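You operate a simulated robot arm through the tools that you are given. There is no shell and no other tool. Be economical: measure what you need, move in short steps, check, and stop when the job is done.

You run a simulated two-armed robot. Do the job below in one go: nothing can be reset, and whatever is moved stays where it is left.

## Task
Take the purple cool pack and leave it on the shelf under the wooden counter. Take the lid off the large yellow cup and lay it down on the top of the wooden counter. Take the purple label stand from the top of the wooden counter and put it on the top of the steel table. Take the small yellow cup and put it on top of the purple wafer cup. Take the yellow carton and leave it on the teal tray. Take the pink drink cup on the top of the wooden counter and put it away on the counter top beside the sealer. Take the brown drink cup and put it on top of the sleeves carton. Take the black paper cup on the long counter top and put it away on the shelf under the hatch. Turn the fridge knob to 1. Take the shaker and leave it on the upper shelf of the window counter. Take the teal water carton and leave it on the counter top in front of the dispensers. Press the alarm button two times. Push the freezer door shut. Take the medium green cup on the top of the window counter and put it away on the steel-topped counter. The order is free. Set down upright: purple label stand, small yellow cup, yellow carton, pink drink cup, brown drink cup, black paper cup, shaker, teal water carton, medium green cup.
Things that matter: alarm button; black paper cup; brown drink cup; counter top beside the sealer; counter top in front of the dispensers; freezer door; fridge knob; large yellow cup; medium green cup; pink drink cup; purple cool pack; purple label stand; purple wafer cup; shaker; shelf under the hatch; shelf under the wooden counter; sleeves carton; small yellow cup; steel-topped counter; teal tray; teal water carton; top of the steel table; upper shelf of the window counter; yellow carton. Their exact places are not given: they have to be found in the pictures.

The check looks at the end state, three seconds after you hand in, the way a careful person would. Anything else that was tipped, shoved, dropped, spilled or broken makes it a failure. A push-on lid holds only when it is set on centred and level and pressed home; a screw cap is set on level and turned clockwise until tight.

## Robot
Two 7-joint arms with two-finger parallel grippers on one trunk, on a base that drives. Base frame: it is fixed to the floor where the robot stands at the start and does not move with it; the origin is under the middle of the robot, x ahead of it, y to its left, z up. Units: m, degrees, N and s.
The left shoulder is at the start at [0.042, 0.181, 1.152], the right one opposite. With the tool pointing down near the work surface each hand reaches from about 0.1 to 0.38 m from the robot's upright axis, wherever it stands, measured 20 degrees to its own side. Places, roughly: alarm button [-0.1, 7.2, 1.3]; black paper cup (8x8x15 cm) [0.3, 5.5, 0.9]; brown drink cup [-1.5, 3.5, 1]; counter top beside the sealer [-1.7, 3.5, 0.9]; counter top in front of the dispensers (16x14 cm) [0.4, 6.2, 0.84]; freezer door [0.1, 7.1, 0.7]; fridge knob [0.1, 5.6, 0.8]; large yellow cup (10x10x12 cm) [0.5, 0.1, 0.9]; medium green cup (9x9x10 cm) [-1.4, 7, 0.9]; pink drink cup [1.5, 0.5, 1]; purple cool pack [0.75, 0, 1]; purple label stand [0.75, 0.25, 0.75]; purple wafer cup (6x6x7 cm) [1.1, 0.5, 0.9]; shaker (9x9x15 cm) [0.2, 6.1, 0.9]; shelf under the hatch [-1.9, 4, 0.6]; shelf under the wooden counter [0.9, 0.4, 0.3]; sleeves carton [-0.75, -0.25, 0.5]; small yellow cup (6x6x7 cm) [0.8, 0.3, 0.9]; steel-topped counter [1.7, 1.8, 0.9]; teal tray (34x22x3 cm) [-1.4, 2.5, 0.9]; teal water carton [0.25, 6.25, 0.5]; top of the steel table [-1.5, 2.3, 0.9]; upper shelf of the window counter [-1.4, 7.2, 0.5]. Payload 3.91 kg a hand.
Tool frame (each hand has its own): the origin (TCP) lies between the finger pads and is the grasp point; the fingertips stand 0.03 m ahead of it; z points along the fingers, y is the line along which they close. The gripper opens to 0.11 m. The fingers are 0.02 m wide and 0.01 m thick; the gripper's body (0.048 by 0.112 m) begins 0.055 m behind the TCP.
Orientation is that of the tool frame in the base frame, as a unit quaternion [x, y, z, w]. With the fingers straight down and closing along the base's y, the tool's x points along the base's -x, its y along +y and its z along -z.

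## Interface
- The arms move only by the tool send_rows. It takes "left_steps", "right_steps" or both (then of equal length, played together; a hand with none holds still); each is a list of rows, each a list of 7 numbers: the shift along the tool's x, y, z in m, then the turn, a rotation vector about the tool's x, y, z in rad, then the finger opening in m, from 0 to 0.11. In form: [[dx, dy, dz, wx, wy, wz, fingers], ...]. A call has 1 to 12 rows; each row is the pose to reach, as a shift and turn from the pose commanded when the call began, along the tool's axes at that moment. Each row takes 0.2 s and may step no farther than 0.05 m and 8.6 degrees from the row before; otherwise, or with a gripper value out of range, the whole call is refused. Where a pose cannot be reached the arm comes as near as it can. A force on the tool above 40 N (or 10 N above the force at the start of the call, whichever is more), or a blocked arm, ends the call early, and 0.2 s more pass. The fingers move at their own pace (about 0.045 m/s each) and stop on an object; they squeeze with about 44 N. The grip force told is the motor's: it shows also when the fingers shut on nothing. Time passes only in rows, and 0.2 s behind the last, so rows that repeat a pose let the fingers close. The reply holds the time, the measured pose of the TCP, the force on the tool along the base axes, the opening and the grip force, in the units named above and with some noise, with the torque about the TCP (base axes, N m) and any sound that the robot's microphone picked up, and new pictures: "pictures" is both (left out), scene, wrist or none (wrist: the cameras of the hands that moved).
- Cameras (640 x 400 px; columns grow to the right, rows downward): "scene" is now at [0.0774, -0.0266, 1.2981]; the picture's right is [-0.62, -0.78, 0.01], its down [-0.64, 0.50, -0.59] and it looks along [0.46, -0.37, -0.81] (base axes); focal length 214 px, centre (320, 200). "left" rides on the left gripper at [0.072, -0.017, -0.103] in its tool frame; the picture's right is [0.23, 0.97, 0.00], its down [-0.76, 0.18, -0.62] and it looks along [-0.61, 0.14, 0.78] (tool axes); focal length 222 px, centre (320, 200). "right" rides on the right gripper at [0.072, 0.017, -0.103] in its tool frame; the picture's right is [-0.23, 0.97, 0.00], its down [-0.76, -0.18, -0.62] and it looks along [-0.61, -0.14, 0.78] (tool axes); focal length 222 px, centre (320, 200).
- slide_trunk(by): slides the trunk up (or, below 0, down) by that many m; the arms and the scene camera ride with it, the base frame stays. It gives what a move gives, with no picture.
- drive_base(legs): drives the robot by 1 to 6 legs, each [ahead, left, turn to the left] in m, m and degrees, along the robot's own axes; the way and the turn of a leg run together, so that a leg with both is an arc; at most 1.5 m and 180 degrees a leg. The arms and the cameras ride along, it lands a little off, and it stops where it bumps. It gives what a move gives, and a new picture of the scene camera.
- turn_head(pan, tilt): turns the head with the scene camera to pan (to the left, within 80 degrees either way) and tilt (down, from -29 to 69), counted from straight ahead of the robot. It gives what a move gives, and a new picture of the scene camera.
- pixel_to_xyz(camera, pixels): for up to 12 pixels [column, row] of the newest picture of that camera ("zoom" is the newest enlarged one), the place [x, y, z] in the base frame of the surface seen there, good to about 0.003 m. The clock stands still meanwhile.
- inspect(camera, box): a new picture of the part [left, top, right, bottom] of that camera's present view, enlarged. The clock stands still meanwhile.
- hand_in(): hands the job in; it is judged then, once.

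Go step by step. Measure first, check grasps and placings, and put right what went wrong. The budget is 378 turns and 360 pictures, counting those below and the enlarged ones. Unless the task says otherwise, let go and move clear before handing in, and close with one line.

The tools are called as a command line: name --argument value ..., lists and objects as JSON in quotes. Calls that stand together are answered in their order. send_rows: Moves the arms, as the interface text tells. Its arguments: {"type":"object","properties":{"left_steps":{"type":"array"},"right_steps":{"type":"array"},"pictures":{"type":"string","enum":["both","scene","wrist","none"]}},"required":[]} The other tools are called the same way: slide_trunk (by) slides the trunk up or down; drive_base (legs) drives the base; turn_head (pan, tilt) turns the head that bears the scene camera; pixel_to_xyz (camera, pixels) gives the place of the surface under pixels of a picture; inspect (camera, box) takes an enlarged picture of a part of a camera's view; hand_in () hands the job in.

At the start:

```text
t: 0.0
left_tool_pos: [0.3713, 0.3793, 1.1769]
left_orientation: [-0.001, 1.0, -0.01, 0.006]
left_contact_force: [0.4, 0.0, -0.3]
left_wrist_torque: [-0.01, 0.0, -0.01]
left_finger_gap: 0.1099
left_grasp_force: 0.1
right_tool_pos: [0.4589, -0.0834, 1.1506]
right_orientation: [-0.005, 1.0, -0.013, 0.007]
right_contact_force: [0.0, 0.1, -0.6]
right_wrist_torque: [0.02, -0.02, 0.03]
right_finger_gap: 0.1101
right_grasp_force: 0.1
trunk travel left (down, up): [-0.375, 0.128]
robot x, y, heading: [0.001, -0.0007, -0.0]
head pan, tilt: [-38.3, 54.9]
```

scene: 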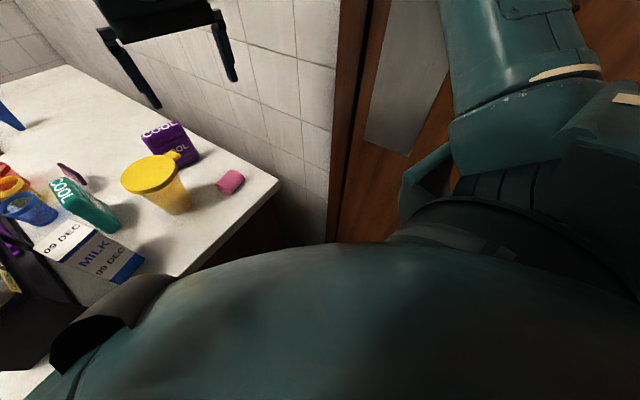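
right: 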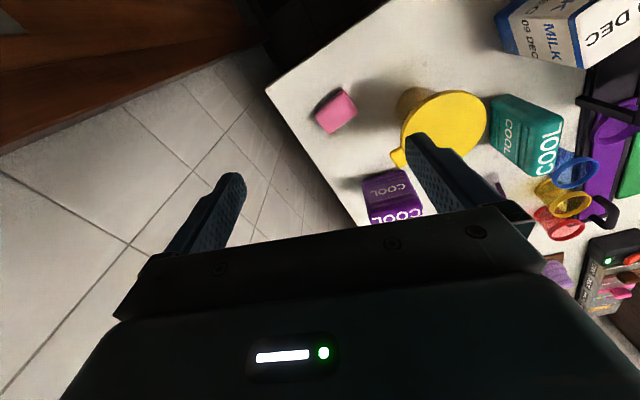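
left: 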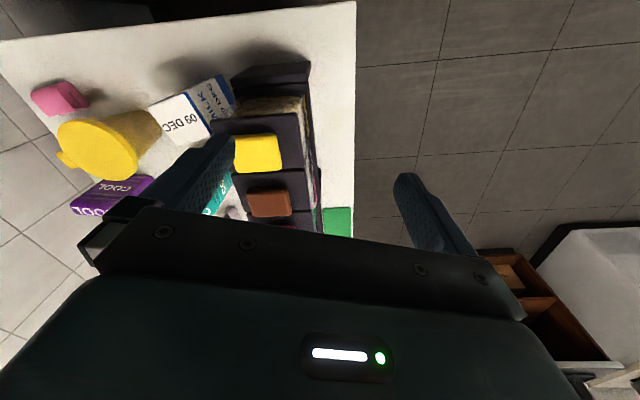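

The pictures show a wooden counter ahead with the large yellow cup (scene 155,180), the purple cool pack (170,140) and more. I'll turn the head to see the whole counter.

turn_head --pan 0 --tilt 35

turn_head --pan 60 --tilt 25

turn_head --pan -60 --tilt 25

```text
t: 1.1
left_tool_pos: [0.3707, 0.3778, 1.1778]
left_orientation: [-0.001, 1.0, -0.008, 0.005]
left_contact_force: [-0.5, -0.6, -0.7]
left_wrist_torque: [0.03, 0.0, 0.0]
left_finger_gap: 0.1101
left_grasp_force: 0.0
right_tool_pos: [0.4579, -0.0833, 1.1502]
right_orientation: [-0.009, 1.0, -0.014, 0.008]
right_contact_force: [-0.1, -0.3, 0.7]
right_wrist_torque: [0.0, -0.03, -0.03]
right_finger_gap: 0.1103
right_grasp_force: 0.0
trunk travel left (down, up): [-0.375, 0.128]
robot x, y, heading: [-0.001, -0.0003, 0.2]
head pan, tilt: [0.0, 35.0]
```

scene: 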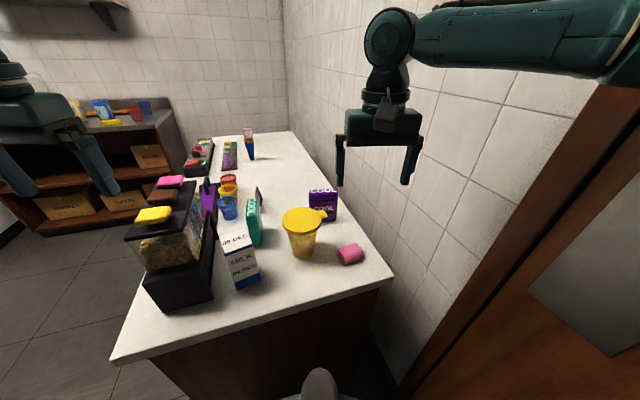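

```text
t: 2.4
left_tool_pos: [0.3711, 0.3774, 1.1787]
left_orientation: [-0.001, 1.0, -0.008, 0.005]
left_contact_force: [-0.5, 0.7, 0.7]
left_wrist_torque: [0.01, -0.01, 0.04]
left_finger_gap: 0.11
left_grasp_force: 0.0
right_tool_pos: [0.4587, -0.0839, 1.1501]
right_orientation: [-0.009, 1.0, -0.015, 0.008]
right_contact_force: [-0.5, -0.3, 0.2]
right_wrist_torque: [-0.02, 0.02, -0.02]
right_finger_gap: 0.1102
right_grasp_force: 0.1
trunk travel left (down, up): [-0.375, 0.128]
robot x, y, heading: [-0.0005, 0.0005, -0.1]
head pan, tilt: [60.0, 25.0]
```

scene: 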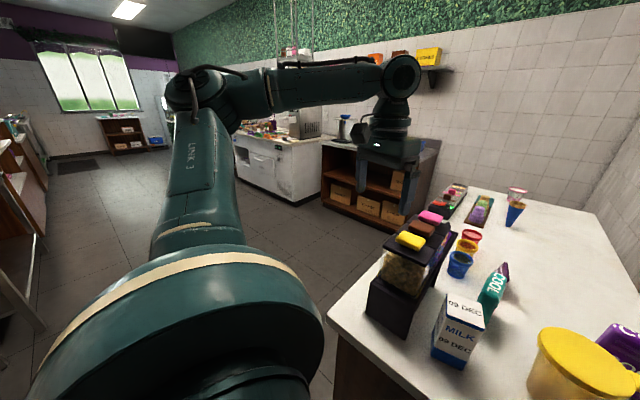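

```text
t: 4.3
left_tool_pos: [0.3695, 0.3772, 1.1785]
left_orientation: [-0.001, 1.0, -0.007, 0.005]
left_contact_force: [-0.7, -0.2, 0.4]
left_wrist_torque: [0.0, 0.01, -0.02]
left_finger_gap: 0.11
left_grasp_force: 0.0
right_tool_pos: [0.459, -0.0829, 1.1509]
right_orientation: [-0.008, 1.0, -0.015, 0.008]
right_contact_force: [-0.2, 0.8, 0.7]
right_wrist_torque: [-0.02, 0.02, -0.02]
right_finger_gap: 0.1098
right_grasp_force: 0.1
trunk travel left (down, up): [-0.375, 0.128]
robot x, y, heading: [0.0007, 0.0014, -0.1]
head pan, tilt: [-60.0, 25.0]
```

scene: 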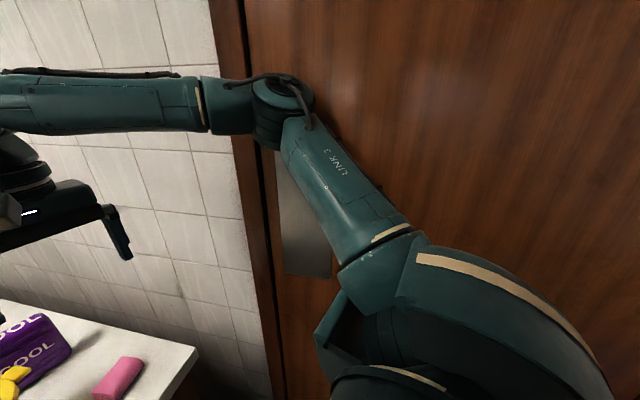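

The wooden counter runs x≈0.4–1.6 against the wall. I'll look straight ahead again and measure.

turn_head --pan 0 --tilt 35

inspect --camera "scene" --box '[120, 110, 400, 330]'

pixel_to_xyz --camera "scene" --pixels '[[320, 190], [324, 208], [300, 215], [348, 247], [255, 215], [236, 240], [228, 200], [228, 182], [225, 210], [257, 195], [248, 135], [385, 280]]'

pixel_to_xyz --camera "scene" --pixels '[[112, 358], [292, 133], [240, 250], [153, 215], [170, 182], [226, 150], [195, 155], [315, 205], [280, 215], [325, 222], [300, 250], [160, 198]]'

```text
t: 5.7
left_tool_pos: [0.371, 0.3776, 1.1775]
left_orientation: [0.0, 1.0, -0.009, 0.005]
left_contact_force: [0.5, 0.5, -0.1]
left_wrist_torque: [-0.03, 0.01, -0.03]
left_finger_gap: 0.1101
left_grasp_force: 0.1
right_tool_pos: [0.4592, -0.0831, 1.1501]
right_orientation: [-0.008, 1.0, -0.015, 0.008]
right_contact_force: [0.6, 0.0, 0.3]
right_wrist_torque: [0.01, -0.05, -0.02]
right_finger_gap: 0.1101
right_grasp_force: 0.0
trunk travel left (down, up): [-0.375, 0.128]
robot x, y, heading: [-0.0009, 0.0012, 0.2]
head pan, tilt: [0.0, 35.0]
```

scene: 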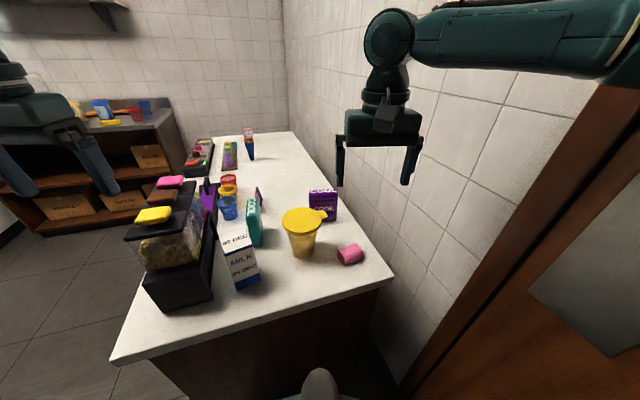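

```text
1.82 times, centred on (260, 220) of scene
```

zoom: 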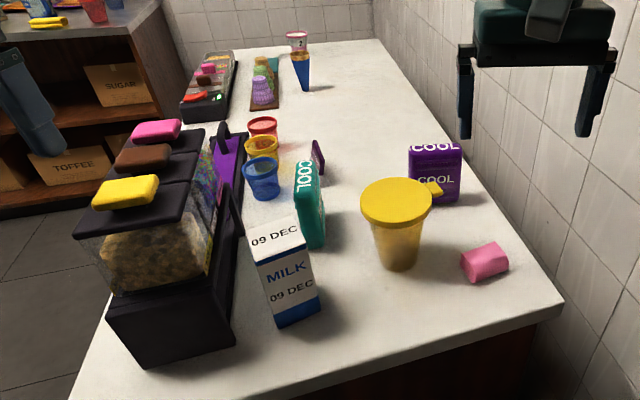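

```text
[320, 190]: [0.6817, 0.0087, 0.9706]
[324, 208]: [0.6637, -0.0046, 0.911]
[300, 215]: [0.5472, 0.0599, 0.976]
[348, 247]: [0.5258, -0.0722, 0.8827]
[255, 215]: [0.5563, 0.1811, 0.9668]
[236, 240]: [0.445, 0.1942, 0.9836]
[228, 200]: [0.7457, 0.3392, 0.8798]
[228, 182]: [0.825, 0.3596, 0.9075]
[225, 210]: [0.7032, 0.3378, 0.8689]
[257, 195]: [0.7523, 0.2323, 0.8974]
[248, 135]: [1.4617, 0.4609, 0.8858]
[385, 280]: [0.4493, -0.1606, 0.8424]
```

```text
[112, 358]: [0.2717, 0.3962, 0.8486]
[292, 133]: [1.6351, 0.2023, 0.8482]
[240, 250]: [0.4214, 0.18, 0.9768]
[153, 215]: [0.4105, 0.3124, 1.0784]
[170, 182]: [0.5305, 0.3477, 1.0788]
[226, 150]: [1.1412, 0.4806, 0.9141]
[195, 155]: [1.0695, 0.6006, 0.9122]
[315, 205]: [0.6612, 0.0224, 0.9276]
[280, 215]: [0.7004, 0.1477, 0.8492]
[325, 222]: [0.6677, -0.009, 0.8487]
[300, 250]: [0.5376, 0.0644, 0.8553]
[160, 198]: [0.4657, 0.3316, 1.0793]
```

Counter top is z≈0.848, skewed ~17° to my frame. I'll zoom on the cool pack and yellow cup for exact geometry.

inspect --camera "scene" --box '[265, 175, 375, 270]'

inspect --camera "scene" --box '[180, 120, 290, 230]'

```text
4.21 times, centred on (320, 222) of scene
```

zoom: 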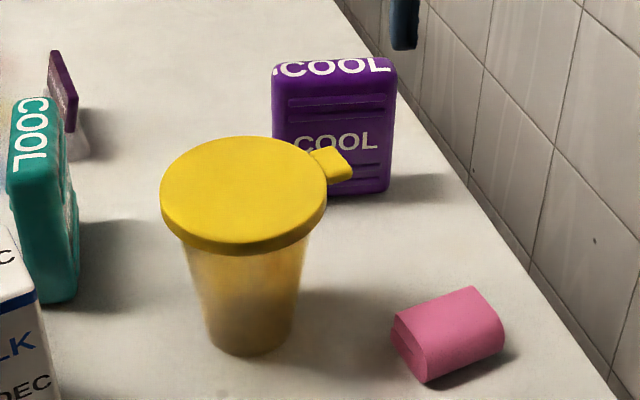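

```text
3.64 times, centred on (235, 175) of scene
```

zoom: 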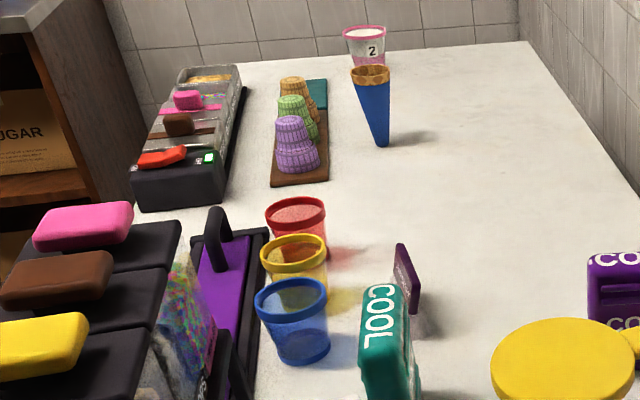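

Pack faces the robot along the counter axis. Measuring the pack's top, cup lid edges and tab.

pixel_to_xyz --camera "scene" --pixels '[[310, 194], [337, 194], [311, 189], [336, 189], [310, 205], [336, 216], [300, 208], [284, 220], [320, 220], [301, 231], [325, 214], [301, 240]]'

```text
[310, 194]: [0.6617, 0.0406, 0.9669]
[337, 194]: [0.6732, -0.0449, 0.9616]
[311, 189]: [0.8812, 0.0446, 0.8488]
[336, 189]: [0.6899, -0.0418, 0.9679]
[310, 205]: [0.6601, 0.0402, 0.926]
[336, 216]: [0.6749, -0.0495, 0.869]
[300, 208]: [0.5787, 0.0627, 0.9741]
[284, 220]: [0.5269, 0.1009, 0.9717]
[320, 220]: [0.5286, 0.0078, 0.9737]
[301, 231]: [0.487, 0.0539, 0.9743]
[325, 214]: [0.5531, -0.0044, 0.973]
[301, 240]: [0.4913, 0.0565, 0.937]
```

Pack: ~9×3 cm, standing, top z 0.97, centre (0.677,-0.003), yawed ~8°. I move the right hand above it with the fingers closing along its thickness.

send_rows --right_steps '[[-0.018, 0.007, 0, 0, 0, 0.12, 0.11], [-0.036, 0.013, 0, 0, 0, 0.24, 0.11], [-0.054, 0.02, 0, 0, 0, 0.36, 0.11], [-0.072, 0.027, 0, 0, 0, 0.48, 0.11], [-0.09, 0.033, 0, 0, 0, 0.6, 0.11], [-0.108, 0.04, 0.02, 0, 0, 0.72, 0.11], [-0.126, 0.047, 0.04, 0, 0, 0.84, 0.11], [-0.145, 0.053, 0.05, 0, 0, 0.96, 0.11], [-0.163, 0.06, 0.06, 0, 0, 1.08, 0.11], [-0.181, 0.067, 0.07, 0, 0, 1.2, 0.11], [-0.2, 0.073, 0.08, 0, 0, 1.32, 0.11], [-0.218, 0.08, 0.09, 0, 0, 1.43, 0.11]]'

```text
t: 8.2
left_tool_pos: [0.3811, 0.363, 1.1789]
left_orientation: [-0.001, 1.0, 0.0, 0.0]
left_contact_force: [-0.6, -0.3, -0.2]
left_wrist_torque: [-0.04, -0.04, -0.03]
left_finger_gap: 0.11
left_grasp_force: 0.1
right_tool_pos: [0.6273, -0.0404, 1.0361]
right_orientation: [0.639, 0.769, 0.0, 0.005]
right_contact_force: [0.0, 0.3, -0.3]
right_wrist_torque: [-0.01, 0.0, -0.02]
right_finger_gap: 0.1101
right_grasp_force: 0.1
right hand out of reach, approached as far as the arm can: row 9, 10, 11, 12
trunk travel left (down, up): [-0.375, 0.128]
robot x, y, heading: [-0.0001, -0.0009, 0.1]
head pan, tilt: [0.0, 35.0]
```

scene: 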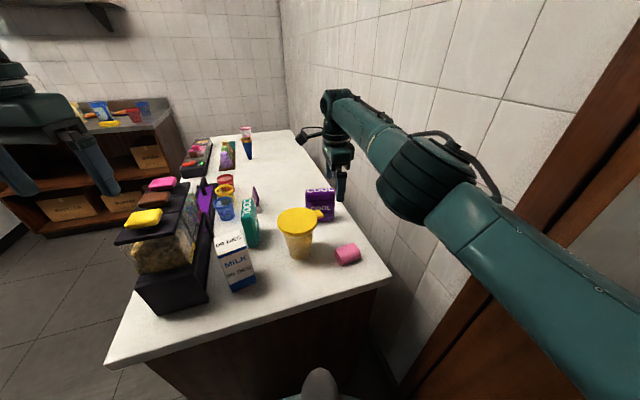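
right: 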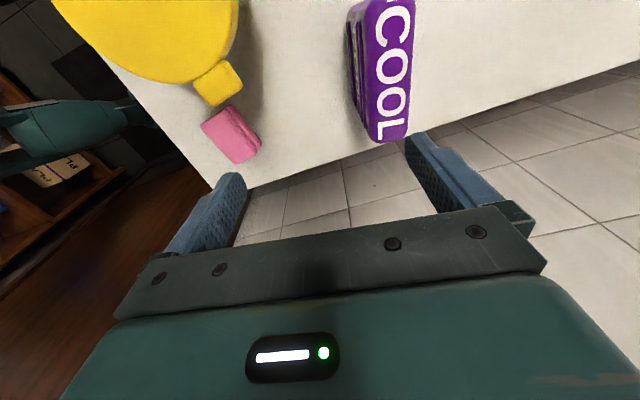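

The arm ran short by ~5 cm, so I drive the base ahead a bit, checking for bumping.

drive_base --legs '[[0.08, 0, 0]]'

```text
t: 9.3
left_tool_pos: [0.4588, 0.3607, 1.1798]
left_orientation: [-0.001, 1.0, 0.0, 0.001]
left_contact_force: [-0.4, 1.5, -0.1]
left_wrist_torque: [0.0, 0.0, 0.02]
left_finger_gap: 0.1101
left_grasp_force: 0.1
right_tool_pos: [0.7069, -0.0406, 1.0358]
right_orientation: [0.639, 0.769, 0.0, 0.005]
right_contact_force: [-0.4, -0.1, -0.4]
right_wrist_torque: [0.02, 0.03, 0.01]
right_finger_gap: 0.1099
right_grasp_force: 0.1
trunk travel left (down, up): [-0.375, 0.128]
robot x, y, heading: [0.0784, 0.0002, 0.1]
head pan, tilt: [0.0, 35.0]
```

scene: 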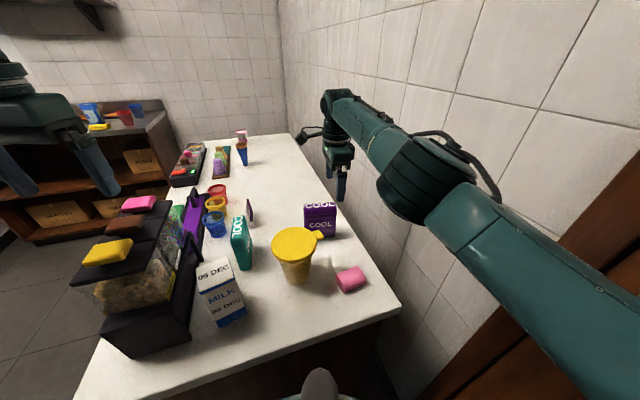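

Now shift over the pack and check before descending.

send_rows --right_steps '[[0.02, -0.01, 0, 0, 0, 0, 0.11], [0.0428, -0.0225, 0, 0, 0, 0, 0.11], [0.0428, -0.0225, 0, 0, 0, 0, 0.11]]'

```text
t: 10.1
left_tool_pos: [0.4572, 0.3627, 1.1801]
left_orientation: [0.0, 1.0, 0.0, 0.001]
left_contact_force: [0.3, -0.5, -0.6]
left_wrist_torque: [-0.01, -0.02, 0.0]
left_finger_gap: 0.1099
left_grasp_force: 0.0
right_tool_pos: [0.6902, -0.0007, 1.037]
right_orientation: [0.639, 0.769, 0.0, 0.006]
right_contact_force: [-0.3, 0.3, -0.4]
right_wrist_torque: [0.0, 0.0, 0.0]
right_finger_gap: 0.1101
right_grasp_force: 0.0
right hand out of reach, approached as far as the arm can: row 1, 2, 3
trunk travel left (down, up): [-0.375, 0.128]
robot x, y, heading: [0.0814, -0.0009, -0.2]
head pan, tilt: [0.0, 35.0]
```

scene: 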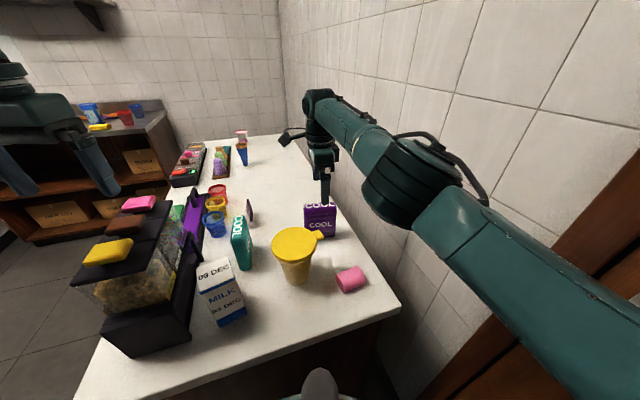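
right: 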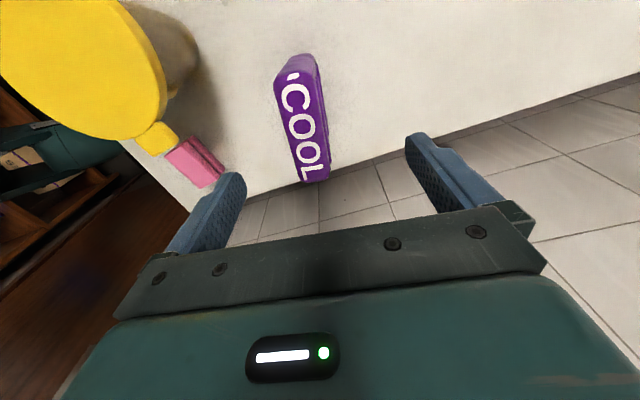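

The pack sits between the finger tracks; measure it precisely in the right camera.

pixel_to_xyz --camera "right" --pixels '[[282, 85], [318, 80], [325, 172], [305, 178], [300, 110], [308, 140]]'

drive_base --legs '[[0.04, 0, 0]]'

```text
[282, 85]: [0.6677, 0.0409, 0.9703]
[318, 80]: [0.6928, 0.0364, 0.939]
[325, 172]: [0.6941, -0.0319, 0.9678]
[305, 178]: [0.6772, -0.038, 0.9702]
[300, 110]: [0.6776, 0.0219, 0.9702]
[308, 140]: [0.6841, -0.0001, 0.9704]
```

```text
t: 11.0
left_tool_pos: [0.4865, 0.3627, 1.1802]
left_orientation: [-0.002, 1.0, 0.0, 0.0]
left_contact_force: [0.2, 0.5, 0.0]
left_wrist_torque: [-0.01, 0.0, -0.02]
left_finger_gap: 0.1098
left_grasp_force: 0.0
right_tool_pos: [0.7192, -0.0002, 1.0366]
right_orientation: [0.637, 0.771, -0.001, 0.005]
right_contact_force: [-0.3, 1.1, -0.1]
right_wrist_torque: [-0.03, 0.02, 0.01]
right_finger_gap: 0.1099
right_grasp_force: 0.1
trunk travel left (down, up): [-0.375, 0.128]
robot x, y, heading: [0.1069, -0.0052, 0.1]
head pan, tilt: [0.0, 35.0]
```

scene: 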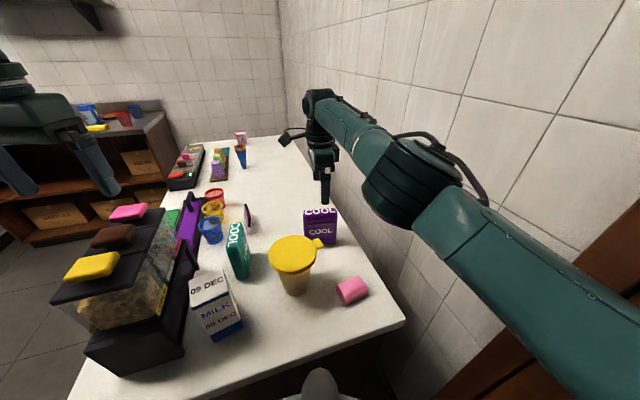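

The base nudged the counter end at x≈0.107, so no farther. Now align over pack centre (0.682,0.0).

send_rows --right_steps '[[0.004, -0.018, 0, 0, 0, 0.03, 0.11], [0.0078, -0.0362, 0, 0, 0, 0.06, 0.11], [0.0078, -0.0362, 0, 0, 0, 0.06, 0.11]]' --pictures "none"

```text
t: 11.8
left_tool_pos: [0.485, 0.3616, 1.1807]
left_orientation: [-0.003, 1.0, 0.0, 0.0]
left_contact_force: [0.2, -0.3, -0.2]
left_wrist_torque: [-0.01, -0.01, 0.0]
left_finger_gap: 0.1102
left_grasp_force: 0.2
right_tool_pos: [0.7138, 0.01, 1.0429]
right_orientation: [0.661, 0.75, -0.007, 0.017]
right_contact_force: [-0.5, 2.8, -0.9]
right_wrist_torque: [-0.17, -0.1, 0.05]
right_finger_gap: 0.1099
right_grasp_force: 0.0
right hand out of reach, approached as far as the arm can: row 1, 2, 3
trunk travel left (down, up): [-0.375, 0.128]
robot x, y, heading: [0.1063, -0.0032, 0.0]
head pan, tilt: [0.0, 35.0]
```

The commanded pose had drifted beyond reach; I correct from the commanded pose (~0.714,0.033,1.06).

send_rows --right_steps '[[-0.014, -0.018, 0.01, 0, 0, 0, 0.11], [-0.0277, -0.0357, 0.02, 0, 0, 0, 0.11], [-0.0277, -0.0357, 0.02, 0, 0, 0, 0.11]]' --pictures "wrist"

```text
t: 12.6
left_tool_pos: [0.4858, 0.3618, 1.1803]
left_orientation: [-0.002, 1.0, 0.0, 0.0]
left_contact_force: [0.1, 1.9, 0.8]
left_wrist_torque: [0.01, 0.01, 0.0]
left_finger_gap: 0.11
left_grasp_force: 0.1
right_tool_pos: [0.7196, -0.0006, 1.0278]
right_orientation: [0.66, 0.751, -0.001, 0.005]
right_contact_force: [0.5, 0.5, -0.3]
right_wrist_torque: [0.0, -0.01, 0.0]
right_finger_gap: 0.1099
right_grasp_force: 0.0
right hand out of reach, approached as far as the arm can: row 1, 2, 3
trunk travel left (down, up): [-0.375, 0.128]
robot x, y, heading: [0.1056, 0.0009, 0.5]
head pan, tilt: [0.0, 35.0]
```

right: 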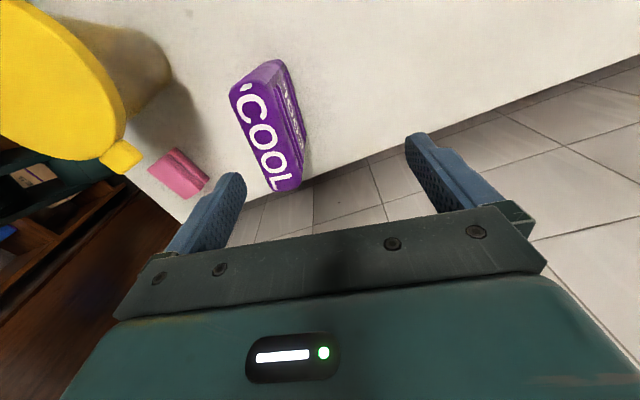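

Still at the reach limit; step back 5 cm along −x from the commanded pose.

send_rows --right_steps '[[0, -0.03, 0, 0, 0, 0, 0.11], [0, -0.06, 0, 0, 0, 0, 0.11], [0, -0.06, 0, 0, 0, 0, 0.11]]' --pictures "none"

```text
t: 13.4
left_tool_pos: [0.4858, 0.3619, 1.1806]
left_orientation: [-0.002, 1.0, 0.0, 0.0]
left_contact_force: [-0.1, -0.5, 0.3]
left_wrist_torque: [-0.01, 0.0, -0.02]
left_finger_gap: 0.11
left_grasp_force: 0.1
right_tool_pos: [0.714, 0.0119, 1.0318]
right_orientation: [0.66, 0.751, -0.001, 0.005]
right_contact_force: [0.1, 0.8, 0.4]
right_wrist_torque: [0.0, -0.03, 0.01]
right_finger_gap: 0.11
right_grasp_force: 0.0
right hand out of reach, approached as far as the arm can: row 1, 2, 3
trunk travel left (down, up): [-0.375, 0.128]
robot x, y, heading: [0.1127, -0.0039, 0.1]
head pan, tilt: [0.0, 35.0]
```

Unclear which limit binds; test by commanding toward the robot more strongly and reading the response.

send_rows --right_steps '[[0, -0.04, 0, 0, 0, 0, 0.11], [0, -0.08, 0, 0, 0, 0, 0.11], [0, -0.12, 0, 0, 0, 0, 0.11], [0, -0.12, 0, 0, 0, 0, 0.11]]' --pictures "none"

```text
t: 14.4
left_tool_pos: [0.4853, 0.3625, 1.1806]
left_orientation: [-0.002, 1.0, 0.0, 0.0]
left_contact_force: [-0.1, -0.1, -0.2]
left_wrist_torque: [-0.02, -0.05, -0.01]
left_finger_gap: 0.1101
left_grasp_force: 0.3
right_tool_pos: [0.7083, 0.0226, 1.0369]
right_orientation: [0.66, 0.751, -0.001, 0.005]
right_contact_force: [0.9, 0.2, 0.2]
right_wrist_torque: [0.02, 0.0, -0.01]
right_finger_gap: 0.1102
right_grasp_force: 0.1
right hand out of reach, approached as far as the arm can: row 1, 2, 3, 4
trunk travel left (down, up): [-0.375, 0.128]
robot x, y, heading: [0.1033, -0.0044, 0.0]
head pan, tilt: [0.0, 35.0]
```

Still stuck; try a command up and back together to pull away from the limit.

send_rows --right_steps '[[-0.02, -0.04, -0.02, 0, 0, 0, 0.11], [-0.04, -0.08, -0.04, 0, 0, 0, 0.11], [-0.06, -0.12, -0.05, 0, 0, 0, 0.11], [-0.08, -0.16, -0.05, 0, 0, 0, 0.11], [-0.1, -0.2, -0.05, 0, 0, 0, 0.11]]' --pictures "scene"

```text
t: 15.6
left_tool_pos: [0.4838, 0.3624, 1.1803]
left_orientation: [-0.002, 1.0, 0.0, 0.001]
left_contact_force: [-1.1, 0.5, 0.5]
left_wrist_torque: [0.02, -0.02, 0.0]
left_finger_gap: 0.1098
left_grasp_force: 0.1
right_tool_pos: [0.7021, -0.0199, 1.1445]
right_orientation: [0.66, 0.751, -0.001, 0.006]
right_contact_force: [-0.2, 1.0, 1.1]
right_wrist_torque: [0.0, -0.02, 0.03]
right_finger_gap: 0.11
right_grasp_force: 0.1
right hand out of reach, approached as far as the arm can: row 1, 2, 3, 4, 5
trunk travel left (down, up): [-0.375, 0.128]
robot x, y, heading: [0.1039, -0.0027, 0.1]
head pan, tilt: [0.0, 35.0]
```

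scene: 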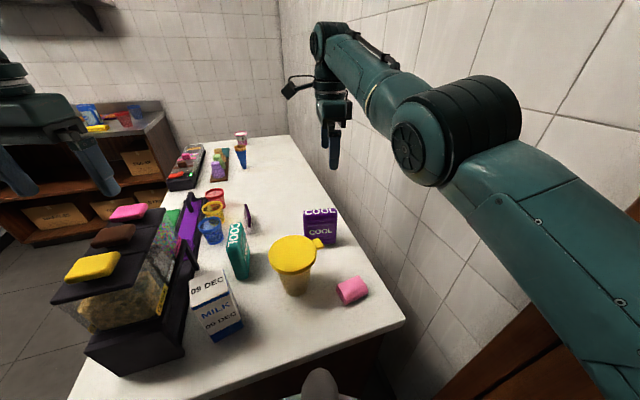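

The elbow is bent, so the binding limit is likely wrist yaw, not distance. I'll rotate back to grasp the pack across its 9 cm width.

send_rows --right_steps '[[0, 0, 0, 0, 0, -0.132, 0.11], [0, 0, 0, 0, 0, -0.264, 0.11], [0, 0, 0, 0, 0, -0.396, 0.11], [0, 0, 0, 0, 0, -0.528, 0.11], [0, 0, 0, 0, 0, -0.66, 0.11], [0, 0, 0, 0, 0, -0.792, 0.11], [0, 0, 0, 0, 0, -0.924, 0.11], [0, 0, 0, 0, 0, -1.056, 0.11], [0, 0, 0, 0, 0, -1.188, 0.11], [0, 0, 0, 0, 0, -1.32, 0.11], [0, 0, 0, 0, 0, -1.452, 0.11], [0, 0, 0, 0, 0, -1.588, 0.11]]' --pictures "scene"

```text
t: 18.2
left_tool_pos: [0.4851, 0.3615, 1.1792]
left_orientation: [-0.003, 1.0, 0.001, 0.0]
left_contact_force: [0.6, -0.1, -0.5]
left_wrist_torque: [0.01, 0.0, -0.03]
left_finger_gap: 0.1098
left_grasp_force: 0.1
right_tool_pos: [0.7055, -0.0258, 1.1449]
right_orientation: [-0.074, 0.997, -0.004, 0.004]
right_contact_force: [-0.4, 0.4, -0.3]
right_wrist_torque: [-0.02, 0.02, 0.01]
right_finger_gap: 0.1099
right_grasp_force: 0.0
trunk travel left (down, up): [-0.375, 0.128]
robot x, y, heading: [0.1046, -0.0032, 0.2]
head pan, tilt: [0.0, 35.0]
```

scene: 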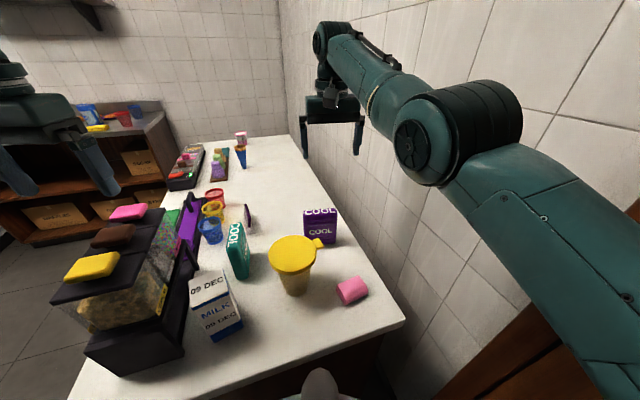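

That cleared the limit: yaw was binding. Now move over the pack and check.

send_rows --right_steps '[[0.01, 0.015, 0.03, 0, 0, 0, 0.11], [0.0194, 0.0287, 0.06, 0, 0, 0, 0.11], [0.0194, 0.0287, 0.1, 0, 0, 0, 0.11], [0.0194, 0.0287, 0.125, 0, 0, 0, 0.11]]' --pictures "wrist"

```text
t: 19.2
left_tool_pos: [0.4844, 0.3618, 1.1809]
left_orientation: [-0.002, 1.0, -0.001, 0.0]
left_contact_force: [-0.6, -0.5, 1.3]
left_wrist_torque: [0.0, -0.05, 0.01]
left_finger_gap: 0.1102
left_grasp_force: 0.0
right_tool_pos: [0.7164, 0.0118, 1.0223]
right_orientation: [-0.073, 0.997, -0.004, 0.003]
right_contact_force: [0.1, 0.5, 0.3]
right_wrist_torque: [-0.04, 0.02, 0.0]
right_finger_gap: 0.1099
right_grasp_force: 0.1
right hand out of reach, approached as far as the arm can: row 1, 2, 3, 4
trunk travel left (down, up): [-0.375, 0.128]
robot x, y, heading: [0.1066, -0.001, 0.3]
head pan, tilt: [0.0, 35.0]
```

right: 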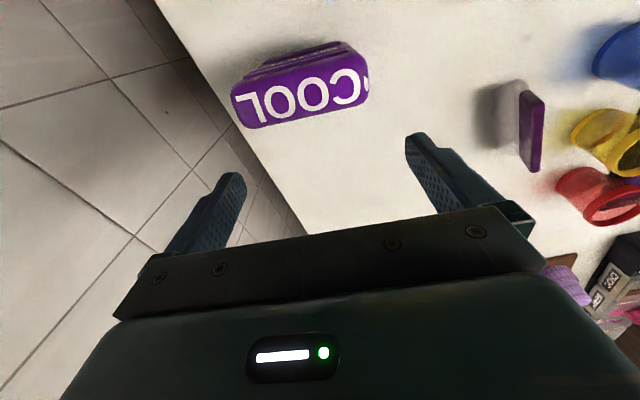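

Limit still binds in a puzzling way; I'll return toward the comfortable start-like pose to reset the arm's configuration.

send_rows --right_steps '[[0.0, 0, -0.04, 0, 0, 0, 0.11], [0.0, 0, -0.08, 0, 0, 0, 0.11], [0.03, -0.02, -0.12, 0, 0, 0, 0.11], [0.06, -0.03, -0.13, 0, 0, 0, 0.11], [0.09, -0.04, -0.13, 0, 0, 0, 0.11], [0.12, -0.05, -0.13, 0, 0, 0, 0.11], [0.14, -0.06, -0.13, 0, 0, 0, 0.11], [0.14, -0.06, -0.13, 0, 0, 0, 0.11]]' --pictures "scene"

```text
refused: row 3 steps farther than a row can; nothing moved
```

send_rows --right_steps '[[0.0, 0, -0.04, 0, 0, 0, 0.11], [0.0, 0, -0.08, 0, 0, 0, 0.11], [0.02, -0.01, -0.12, 0, 0, 0, 0.11], [0.06, -0.03, -0.13, 0, 0, 0, 0.11], [0.09, -0.04, -0.13, 0, 0, 0, 0.11], [0.12, -0.05, -0.13, 0, 0, 0, 0.11], [0.14, -0.06, -0.13, 0, 0, 0, 0.11], [0.14, -0.06, -0.13, 0, 0, 0, 0.11]]' --pictures "scene"

```text
t: 21.0
left_tool_pos: [0.4849, 0.3617, 1.179]
left_orientation: [-0.002, 1.0, 0.001, 0.0]
left_contact_force: [0.2, 0.5, -0.8]
left_wrist_torque: [0.01, 0.0, -0.01]
left_finger_gap: 0.1101
left_grasp_force: 0.1
right_tool_pos: [0.6936, -0.0009, 1.1406]
right_orientation: [-0.073, 0.997, -0.004, 0.003]
right_contact_force: [-0.8, -0.6, 0.5]
right_wrist_torque: [0.03, -0.03, 0.02]
right_finger_gap: 0.11
right_grasp_force: 0.1
right hand out of reach, approached as far as the arm can: row 1, 2, 4, 5, 6, 7, 8
trunk travel left (down, up): [-0.375, 0.128]
robot x, y, heading: [0.1039, -0.0009, 0.3]
head pan, tilt: [0.0, 35.0]
```

scene: 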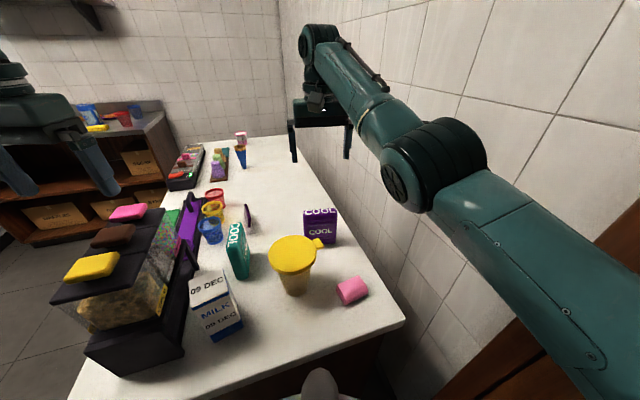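

The hand rides on the fully stretched arm's reach sphere (radius ≈0.605), and pure inward commands don't fold the elbow. I'll command high and inward to break out.

send_rows --right_steps '[[0.01, 0, -0.04, 0, 0, 0, 0.11], [0.02, 0, -0.08, 0, 0, 0, 0.11], [0.03, 0, -0.12, 0, 0, 0, 0.11], [0.05, 0, -0.16, 0, 0, 0, 0.11], [0.08, 0, -0.19, 0, 0, 0, 0.11], [0.12, 0, -0.2, 0, 0, 0, 0.11], [0.16, 0, -0.2, 0, 0, 0, 0.11], [0.2, 0, -0.2, 0, 0, 0, 0.11], [0.24, 0, -0.2, 0, 0, 0, 0.11]]' --pictures "scene"

```text
t: 23.0
left_tool_pos: [0.4856, 0.3616, 1.1811]
left_orientation: [-0.001, 1.0, 0.0, 0.0]
left_contact_force: [-0.3, -0.6, 0.4]
left_wrist_torque: [-0.02, -0.01, 0.01]
left_finger_gap: 0.11
left_grasp_force: 0.0
right_tool_pos: [0.4521, -0.0344, 1.3346]
right_orientation: [-0.073, 0.997, -0.004, 0.004]
right_contact_force: [1.1, 1.2, -0.4]
right_wrist_torque: [0.03, 0.02, 0.02]
right_finger_gap: 0.1099
right_grasp_force: 0.0
right hand out of reach, approached as far as the arm can: row 2, 3, 4, 5
trunk travel left (down, up): [-0.375, 0.128]
robot x, y, heading: [0.1073, -0.0052, 0.4]
head pan, tilt: [0.0, 35.0]
```

scene: 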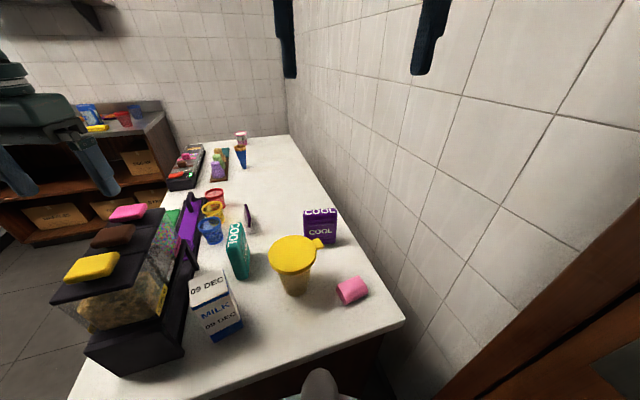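

Elbow folded now. I move down and out to above the pack, staying inside the reach sphere.

send_rows --right_steps '[[-0.03, 0, 0.035, 0, 0, 0, 0.11], [-0.06, 0, 0.07, 0, 0, 0, 0.11], [-0.09, 0, 0.105, 0, 0, 0, 0.11], [-0.12, 0, 0.14, 0, 0, 0, 0.11], [-0.15, 0, 0.175, 0, 0, 0, 0.11], [-0.175, 0, 0.215, 0, 0, 0, 0.11], [-0.2, 0, 0.255, 0, 0, 0, 0.11], [-0.22, 0, 0.295, 0, 0, 0, 0.11], [-0.2325, 0, 0.315, 0, 0, 0, 0.11], [-0.2325, 0, 0.315, 0, 0, 0, 0.11]]' --pictures "wrist"

```text
t: 25.2
left_tool_pos: [0.4846, 0.3624, 1.1804]
left_orientation: [-0.002, 1.0, 0.0, 0.0]
left_contact_force: [0.2, -0.2, -0.9]
left_wrist_torque: [-0.01, -0.01, -0.01]
left_finger_gap: 0.1099
left_grasp_force: 0.2
right_tool_pos: [0.6858, -0.0019, 1.0226]
right_orientation: [-0.073, 0.997, -0.004, 0.003]
right_contact_force: [0.2, -0.3, -0.3]
right_wrist_torque: [-0.01, -0.01, 0.02]
right_finger_gap: 0.1101
right_grasp_force: 0.2
trunk travel left (down, up): [-0.375, 0.128]
robot x, y, heading: [0.1069, -0.0052, 0.2]
head pan, tilt: [0.0, 35.0]
```

right: 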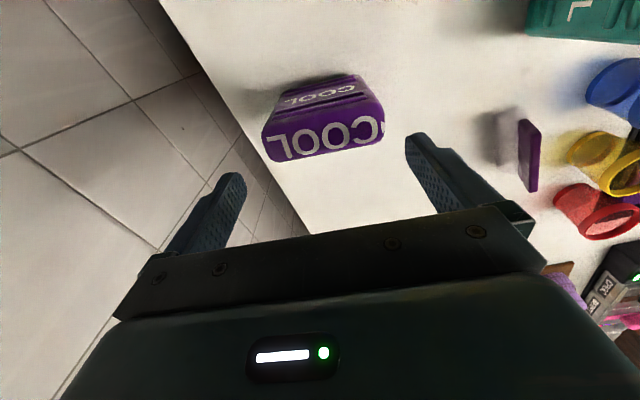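

Centred. Descend onto the pack and close.

send_rows --right_steps '[[0.0, 0, 0.04, 0, 0, 0, 0.11], [0.003, 0, 0.08, 0, 0, 0, 0.11], [0.003, 0, 0.085, 0, 0, 0, 0.11], [0.003, 0, 0.085, 0, 0, 0, 0.07], [0.003, 0, 0.085, 0, 0, 0, 0.07], [0.003, 0, 0.085, 0, 0, 0, 0.07]]' --pictures "wrist"

```text
t: 26.6
left_tool_pos: [0.4854, 0.3624, 1.1803]
left_orientation: [-0.002, 1.0, 0.0, 0.0]
left_contact_force: [0.4, -0.1, 1.5]
left_wrist_torque: [-0.03, 0.0, -0.02]
left_finger_gap: 0.1101
left_grasp_force: 0.1
right_tool_pos: [0.6827, -0.0039, 0.9384]
right_orientation: [-0.073, 0.997, -0.004, 0.005]
right_contact_force: [0.2, 1.7, 0.1]
right_wrist_torque: [0.29, -0.07, 0.0]
right_finger_gap: 0.0949
right_grasp_force: 43.9
trunk travel left (down, up): [-0.375, 0.128]
robot x, y, heading: [0.1025, 0.0002, -0.0]
head pan, tilt: [0.0, 35.0]
```

right: 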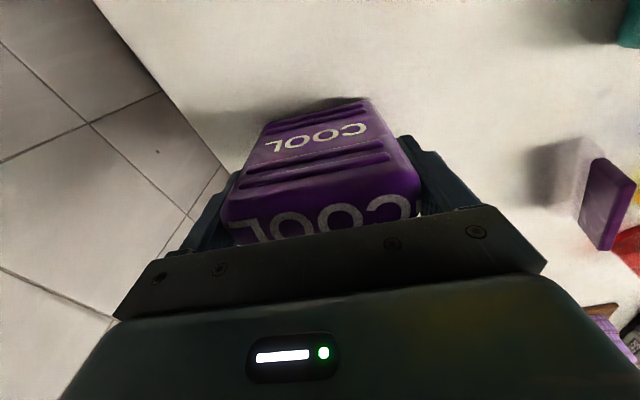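

Grip test OK, but the lid needs both hands, so I set this down as it stands, and do the lid first. Release and rise.

send_rows --right_steps '[[0, 0, 0, 0, 0, 0, 0.11], [0, 0, 0, 0, 0, 0, 0.11], [0, 0, -0.02, 0, 0, 0, 0.11], [0, 0, -0.06, 0, 0, 0, 0.11], [0, 0, -0.1, 0, 0, 0, 0.11], [0.05, 0, -0.1, 0, 0, 0, 0.11], [0.1, 0, -0.1, 0, 0, 0, 0.11], [0.14, -0.03, -0.1, 0, 0, 0, 0.11]]'

```text
t: 28.6
left_tool_pos: [0.4785, 0.3764, 1.1778]
left_orientation: [-0.007, 1.0, -0.004, 0.002]
left_contact_force: [-0.9, -0.4, 0.2]
left_wrist_torque: [0.01, 0.0, 0.01]
left_finger_gap: 0.11
left_grasp_force: 0.1
right_tool_pos: [0.5364, -0.0272, 1.035]
right_orientation: [-0.094, 0.996, -0.007, -0.002]
right_contact_force: [-0.4, -0.4, 0.4]
right_wrist_torque: [0.02, 0.02, 0.02]
right_finger_gap: 0.1103
right_grasp_force: 0.0
trunk travel left (down, up): [-0.375, 0.128]
robot x, y, heading: [0.108, 0.0023, 0.5]
head pan, tilt: [0.0, 35.0]
stopped in row 8 (right hand): the arm was blocked; the commanded pose is now the measured one
```

scene: 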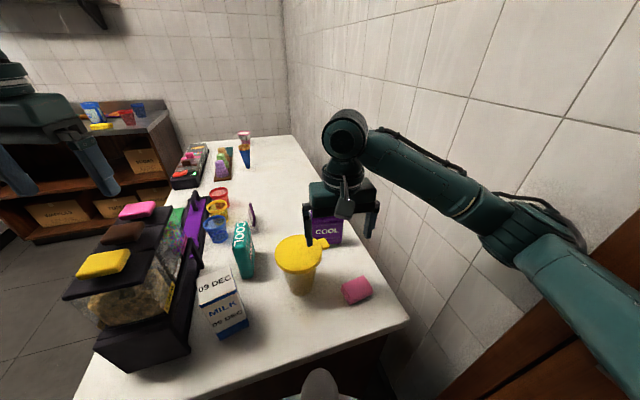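
right: 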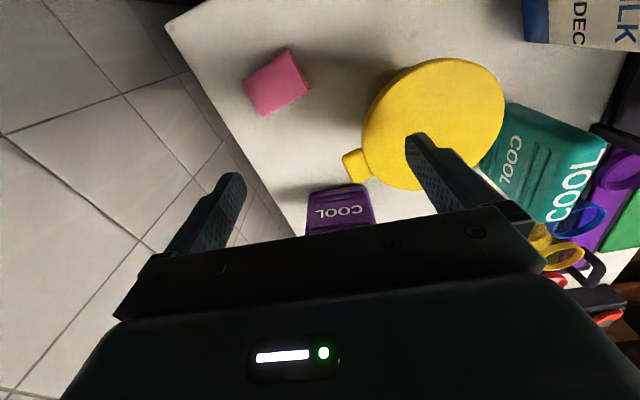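

Right arm's elbow touched the wall. I'll reposition the base: square to the counter (turn 17° left) and shifted left, for elbow room.

drive_base --legs '[[-0.05, 0, 0], [0, 0.08, 17], [0.02, 0, 0]]'

```text
t: 29.5
left_tool_pos: [0.4601, 0.3697, 1.1769]
left_orientation: [-0.011, 1.0, -0.001, -0.004]
left_contact_force: [0.0, 0.5, 0.8]
left_wrist_torque: [0.01, -0.01, -0.01]
left_finger_gap: 0.11
left_grasp_force: 0.0
right_tool_pos: [0.517, -0.0251, 1.0339]
right_orientation: [-0.103, 0.995, -0.004, 0.002]
right_contact_force: [0.1, -0.2, 0.0]
right_wrist_torque: [-0.03, -0.02, 0.01]
right_finger_gap: 0.11
right_grasp_force: 0.1
trunk travel left (down, up): [-0.375, 0.128]
robot x, y, heading: [0.078, -0.0003, 1.2]
head pan, tilt: [0.0, 35.0]
stopped in leg 1: the robot was blocked; the commanded pose is now the measured one
```

scene: 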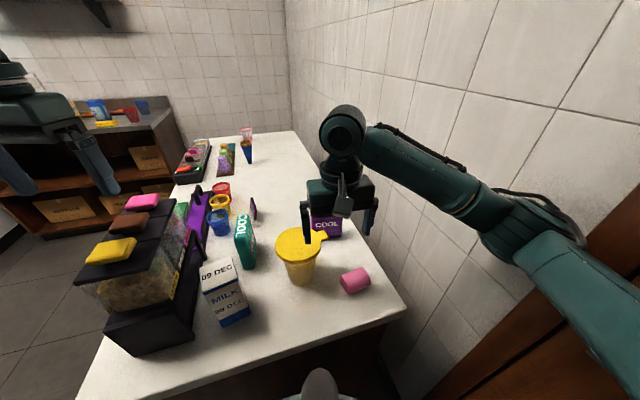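

The elbow is rubbing the wall. Extend the right hand forward-left and up to free it, then drive.

send_rows --right_steps '[[-0.02, 0.03, -0.03, 0, 0, 0, 0.11], [-0.04, 0.06, -0.06, 0, 0, 0, 0.11], [-0.06, 0.09, -0.1, 0, 0, 0, 0.11], [-0.08, 0.12, -0.12, 0, 0, 0, 0.11]]' --pictures "none"

drive_base --legs '[[0, 0.05, 0], [0, 0.03, 16]]'

```text
refused: row 3 steps farther than a row can; nothing moved
```

```text
t: 31.4
left_tool_pos: [0.3278, 0.5396, 1.1807]
left_orientation: [-0.15, 0.989, 0.0, 0.001]
left_contact_force: [0.6, -0.3, 0.2]
left_wrist_torque: [-0.02, -0.04, 0.01]
left_finger_gap: 0.1097
left_grasp_force: 0.1
right_tool_pos: [0.4949, 0.1728, 1.0386]
right_orientation: [-0.238, 0.971, -0.002, 0.007]
right_contact_force: [-0.1, -0.5, -0.2]
right_wrist_torque: [-0.03, 0.0, 0.0]
right_finger_gap: 0.1101
right_grasp_force: 0.0
trunk travel left (down, up): [-0.375, 0.128]
robot x, y, heading: [0.0702, 0.0833, 16.9]
head pan, tilt: [0.0, 35.0]
```

scene: 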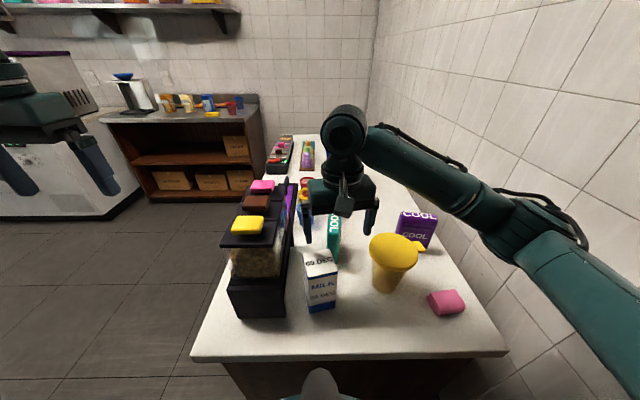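

Base is now square to the counter with elbow room. Re-measure the lid rim, tab and body.

inspect --camera "scene" --box '[340, 200, 450, 310]'

pixel_to_xyz --camera "scene" --pixels '[[371, 252], [415, 250], [392, 236], [394, 265], [419, 247], [394, 270], [387, 285], [405, 245], [380, 240], [333, 265], [338, 300], [450, 295]]'

```text
3.64 times, centred on (395, 255) of scene
```

zoom: 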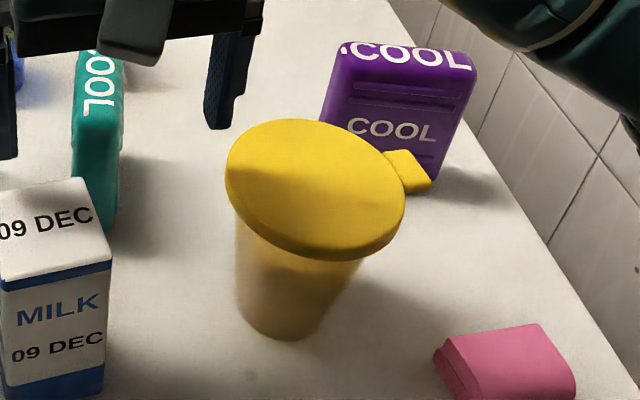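

```text
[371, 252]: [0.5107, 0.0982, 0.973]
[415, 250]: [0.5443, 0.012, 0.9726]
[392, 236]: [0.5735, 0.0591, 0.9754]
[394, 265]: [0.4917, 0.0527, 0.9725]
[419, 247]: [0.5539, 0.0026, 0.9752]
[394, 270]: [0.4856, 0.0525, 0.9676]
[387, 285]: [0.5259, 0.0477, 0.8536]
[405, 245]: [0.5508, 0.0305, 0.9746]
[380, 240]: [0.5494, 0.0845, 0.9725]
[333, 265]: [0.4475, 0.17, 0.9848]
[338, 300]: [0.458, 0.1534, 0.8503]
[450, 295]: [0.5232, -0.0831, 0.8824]
```

Lid centre ≈(0.532,0.055), radius ≈0.047, tab at −67°. Right hand will hold the cup body from the near side (30° pitch); first retreat it up and pitch it.

send_rows --right_steps '[[0, -0.01, -0.04, 0, -0.1, 0, 0.11], [0.02, -0.025, -0.07, 0, -0.22, 0, 0.11], [0.04, -0.04, -0.09, 0, -0.34, 0, 0.11], [0.06, -0.06, -0.1, 0, -0.46, 0, 0.11], [0.08, -0.075, -0.11, 0, -0.58, 0, 0.11], [0.1, -0.09, -0.12, 0, -0.7, 0, 0.11], [0.12, -0.105, -0.12, 0, -0.82, 0, 0.11], [0.14, -0.115, -0.12, 0, -0.94, 0, 0.11], [0.16, -0.123, -0.12, 0, -1.047, 0, 0.11]]'

```text
t: 33.4
left_tool_pos: [0.3267, 0.5383, 1.1814]
left_orientation: [-0.15, 0.989, 0.001, 0.0]
left_contact_force: [0.0, -0.4, 0.3]
left_wrist_torque: [-0.01, -0.04, 0.01]
left_finger_gap: 0.1101
left_grasp_force: 0.1
right_tool_pos: [0.4631, 0.0145, 1.2374]
right_orientation: [-0.208, 0.837, 0.117, 0.492]
right_contact_force: [0.0, 0.0, 0.5]
right_wrist_torque: [-0.01, 0.01, 0.01]
right_finger_gap: 0.1098
right_grasp_force: 0.1
right hand out of reach, approached as far as the arm can: row 7, 8, 9
trunk travel left (down, up): [-0.375, 0.128]
robot x, y, heading: [0.0713, 0.0815, 16.9]
head pan, tilt: [0.0, 35.0]
```

scene: 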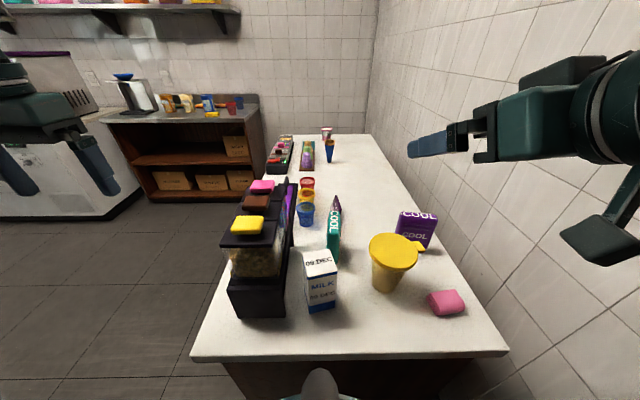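
right: 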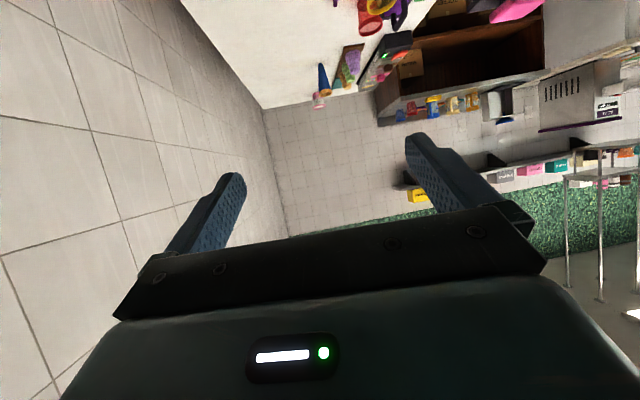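

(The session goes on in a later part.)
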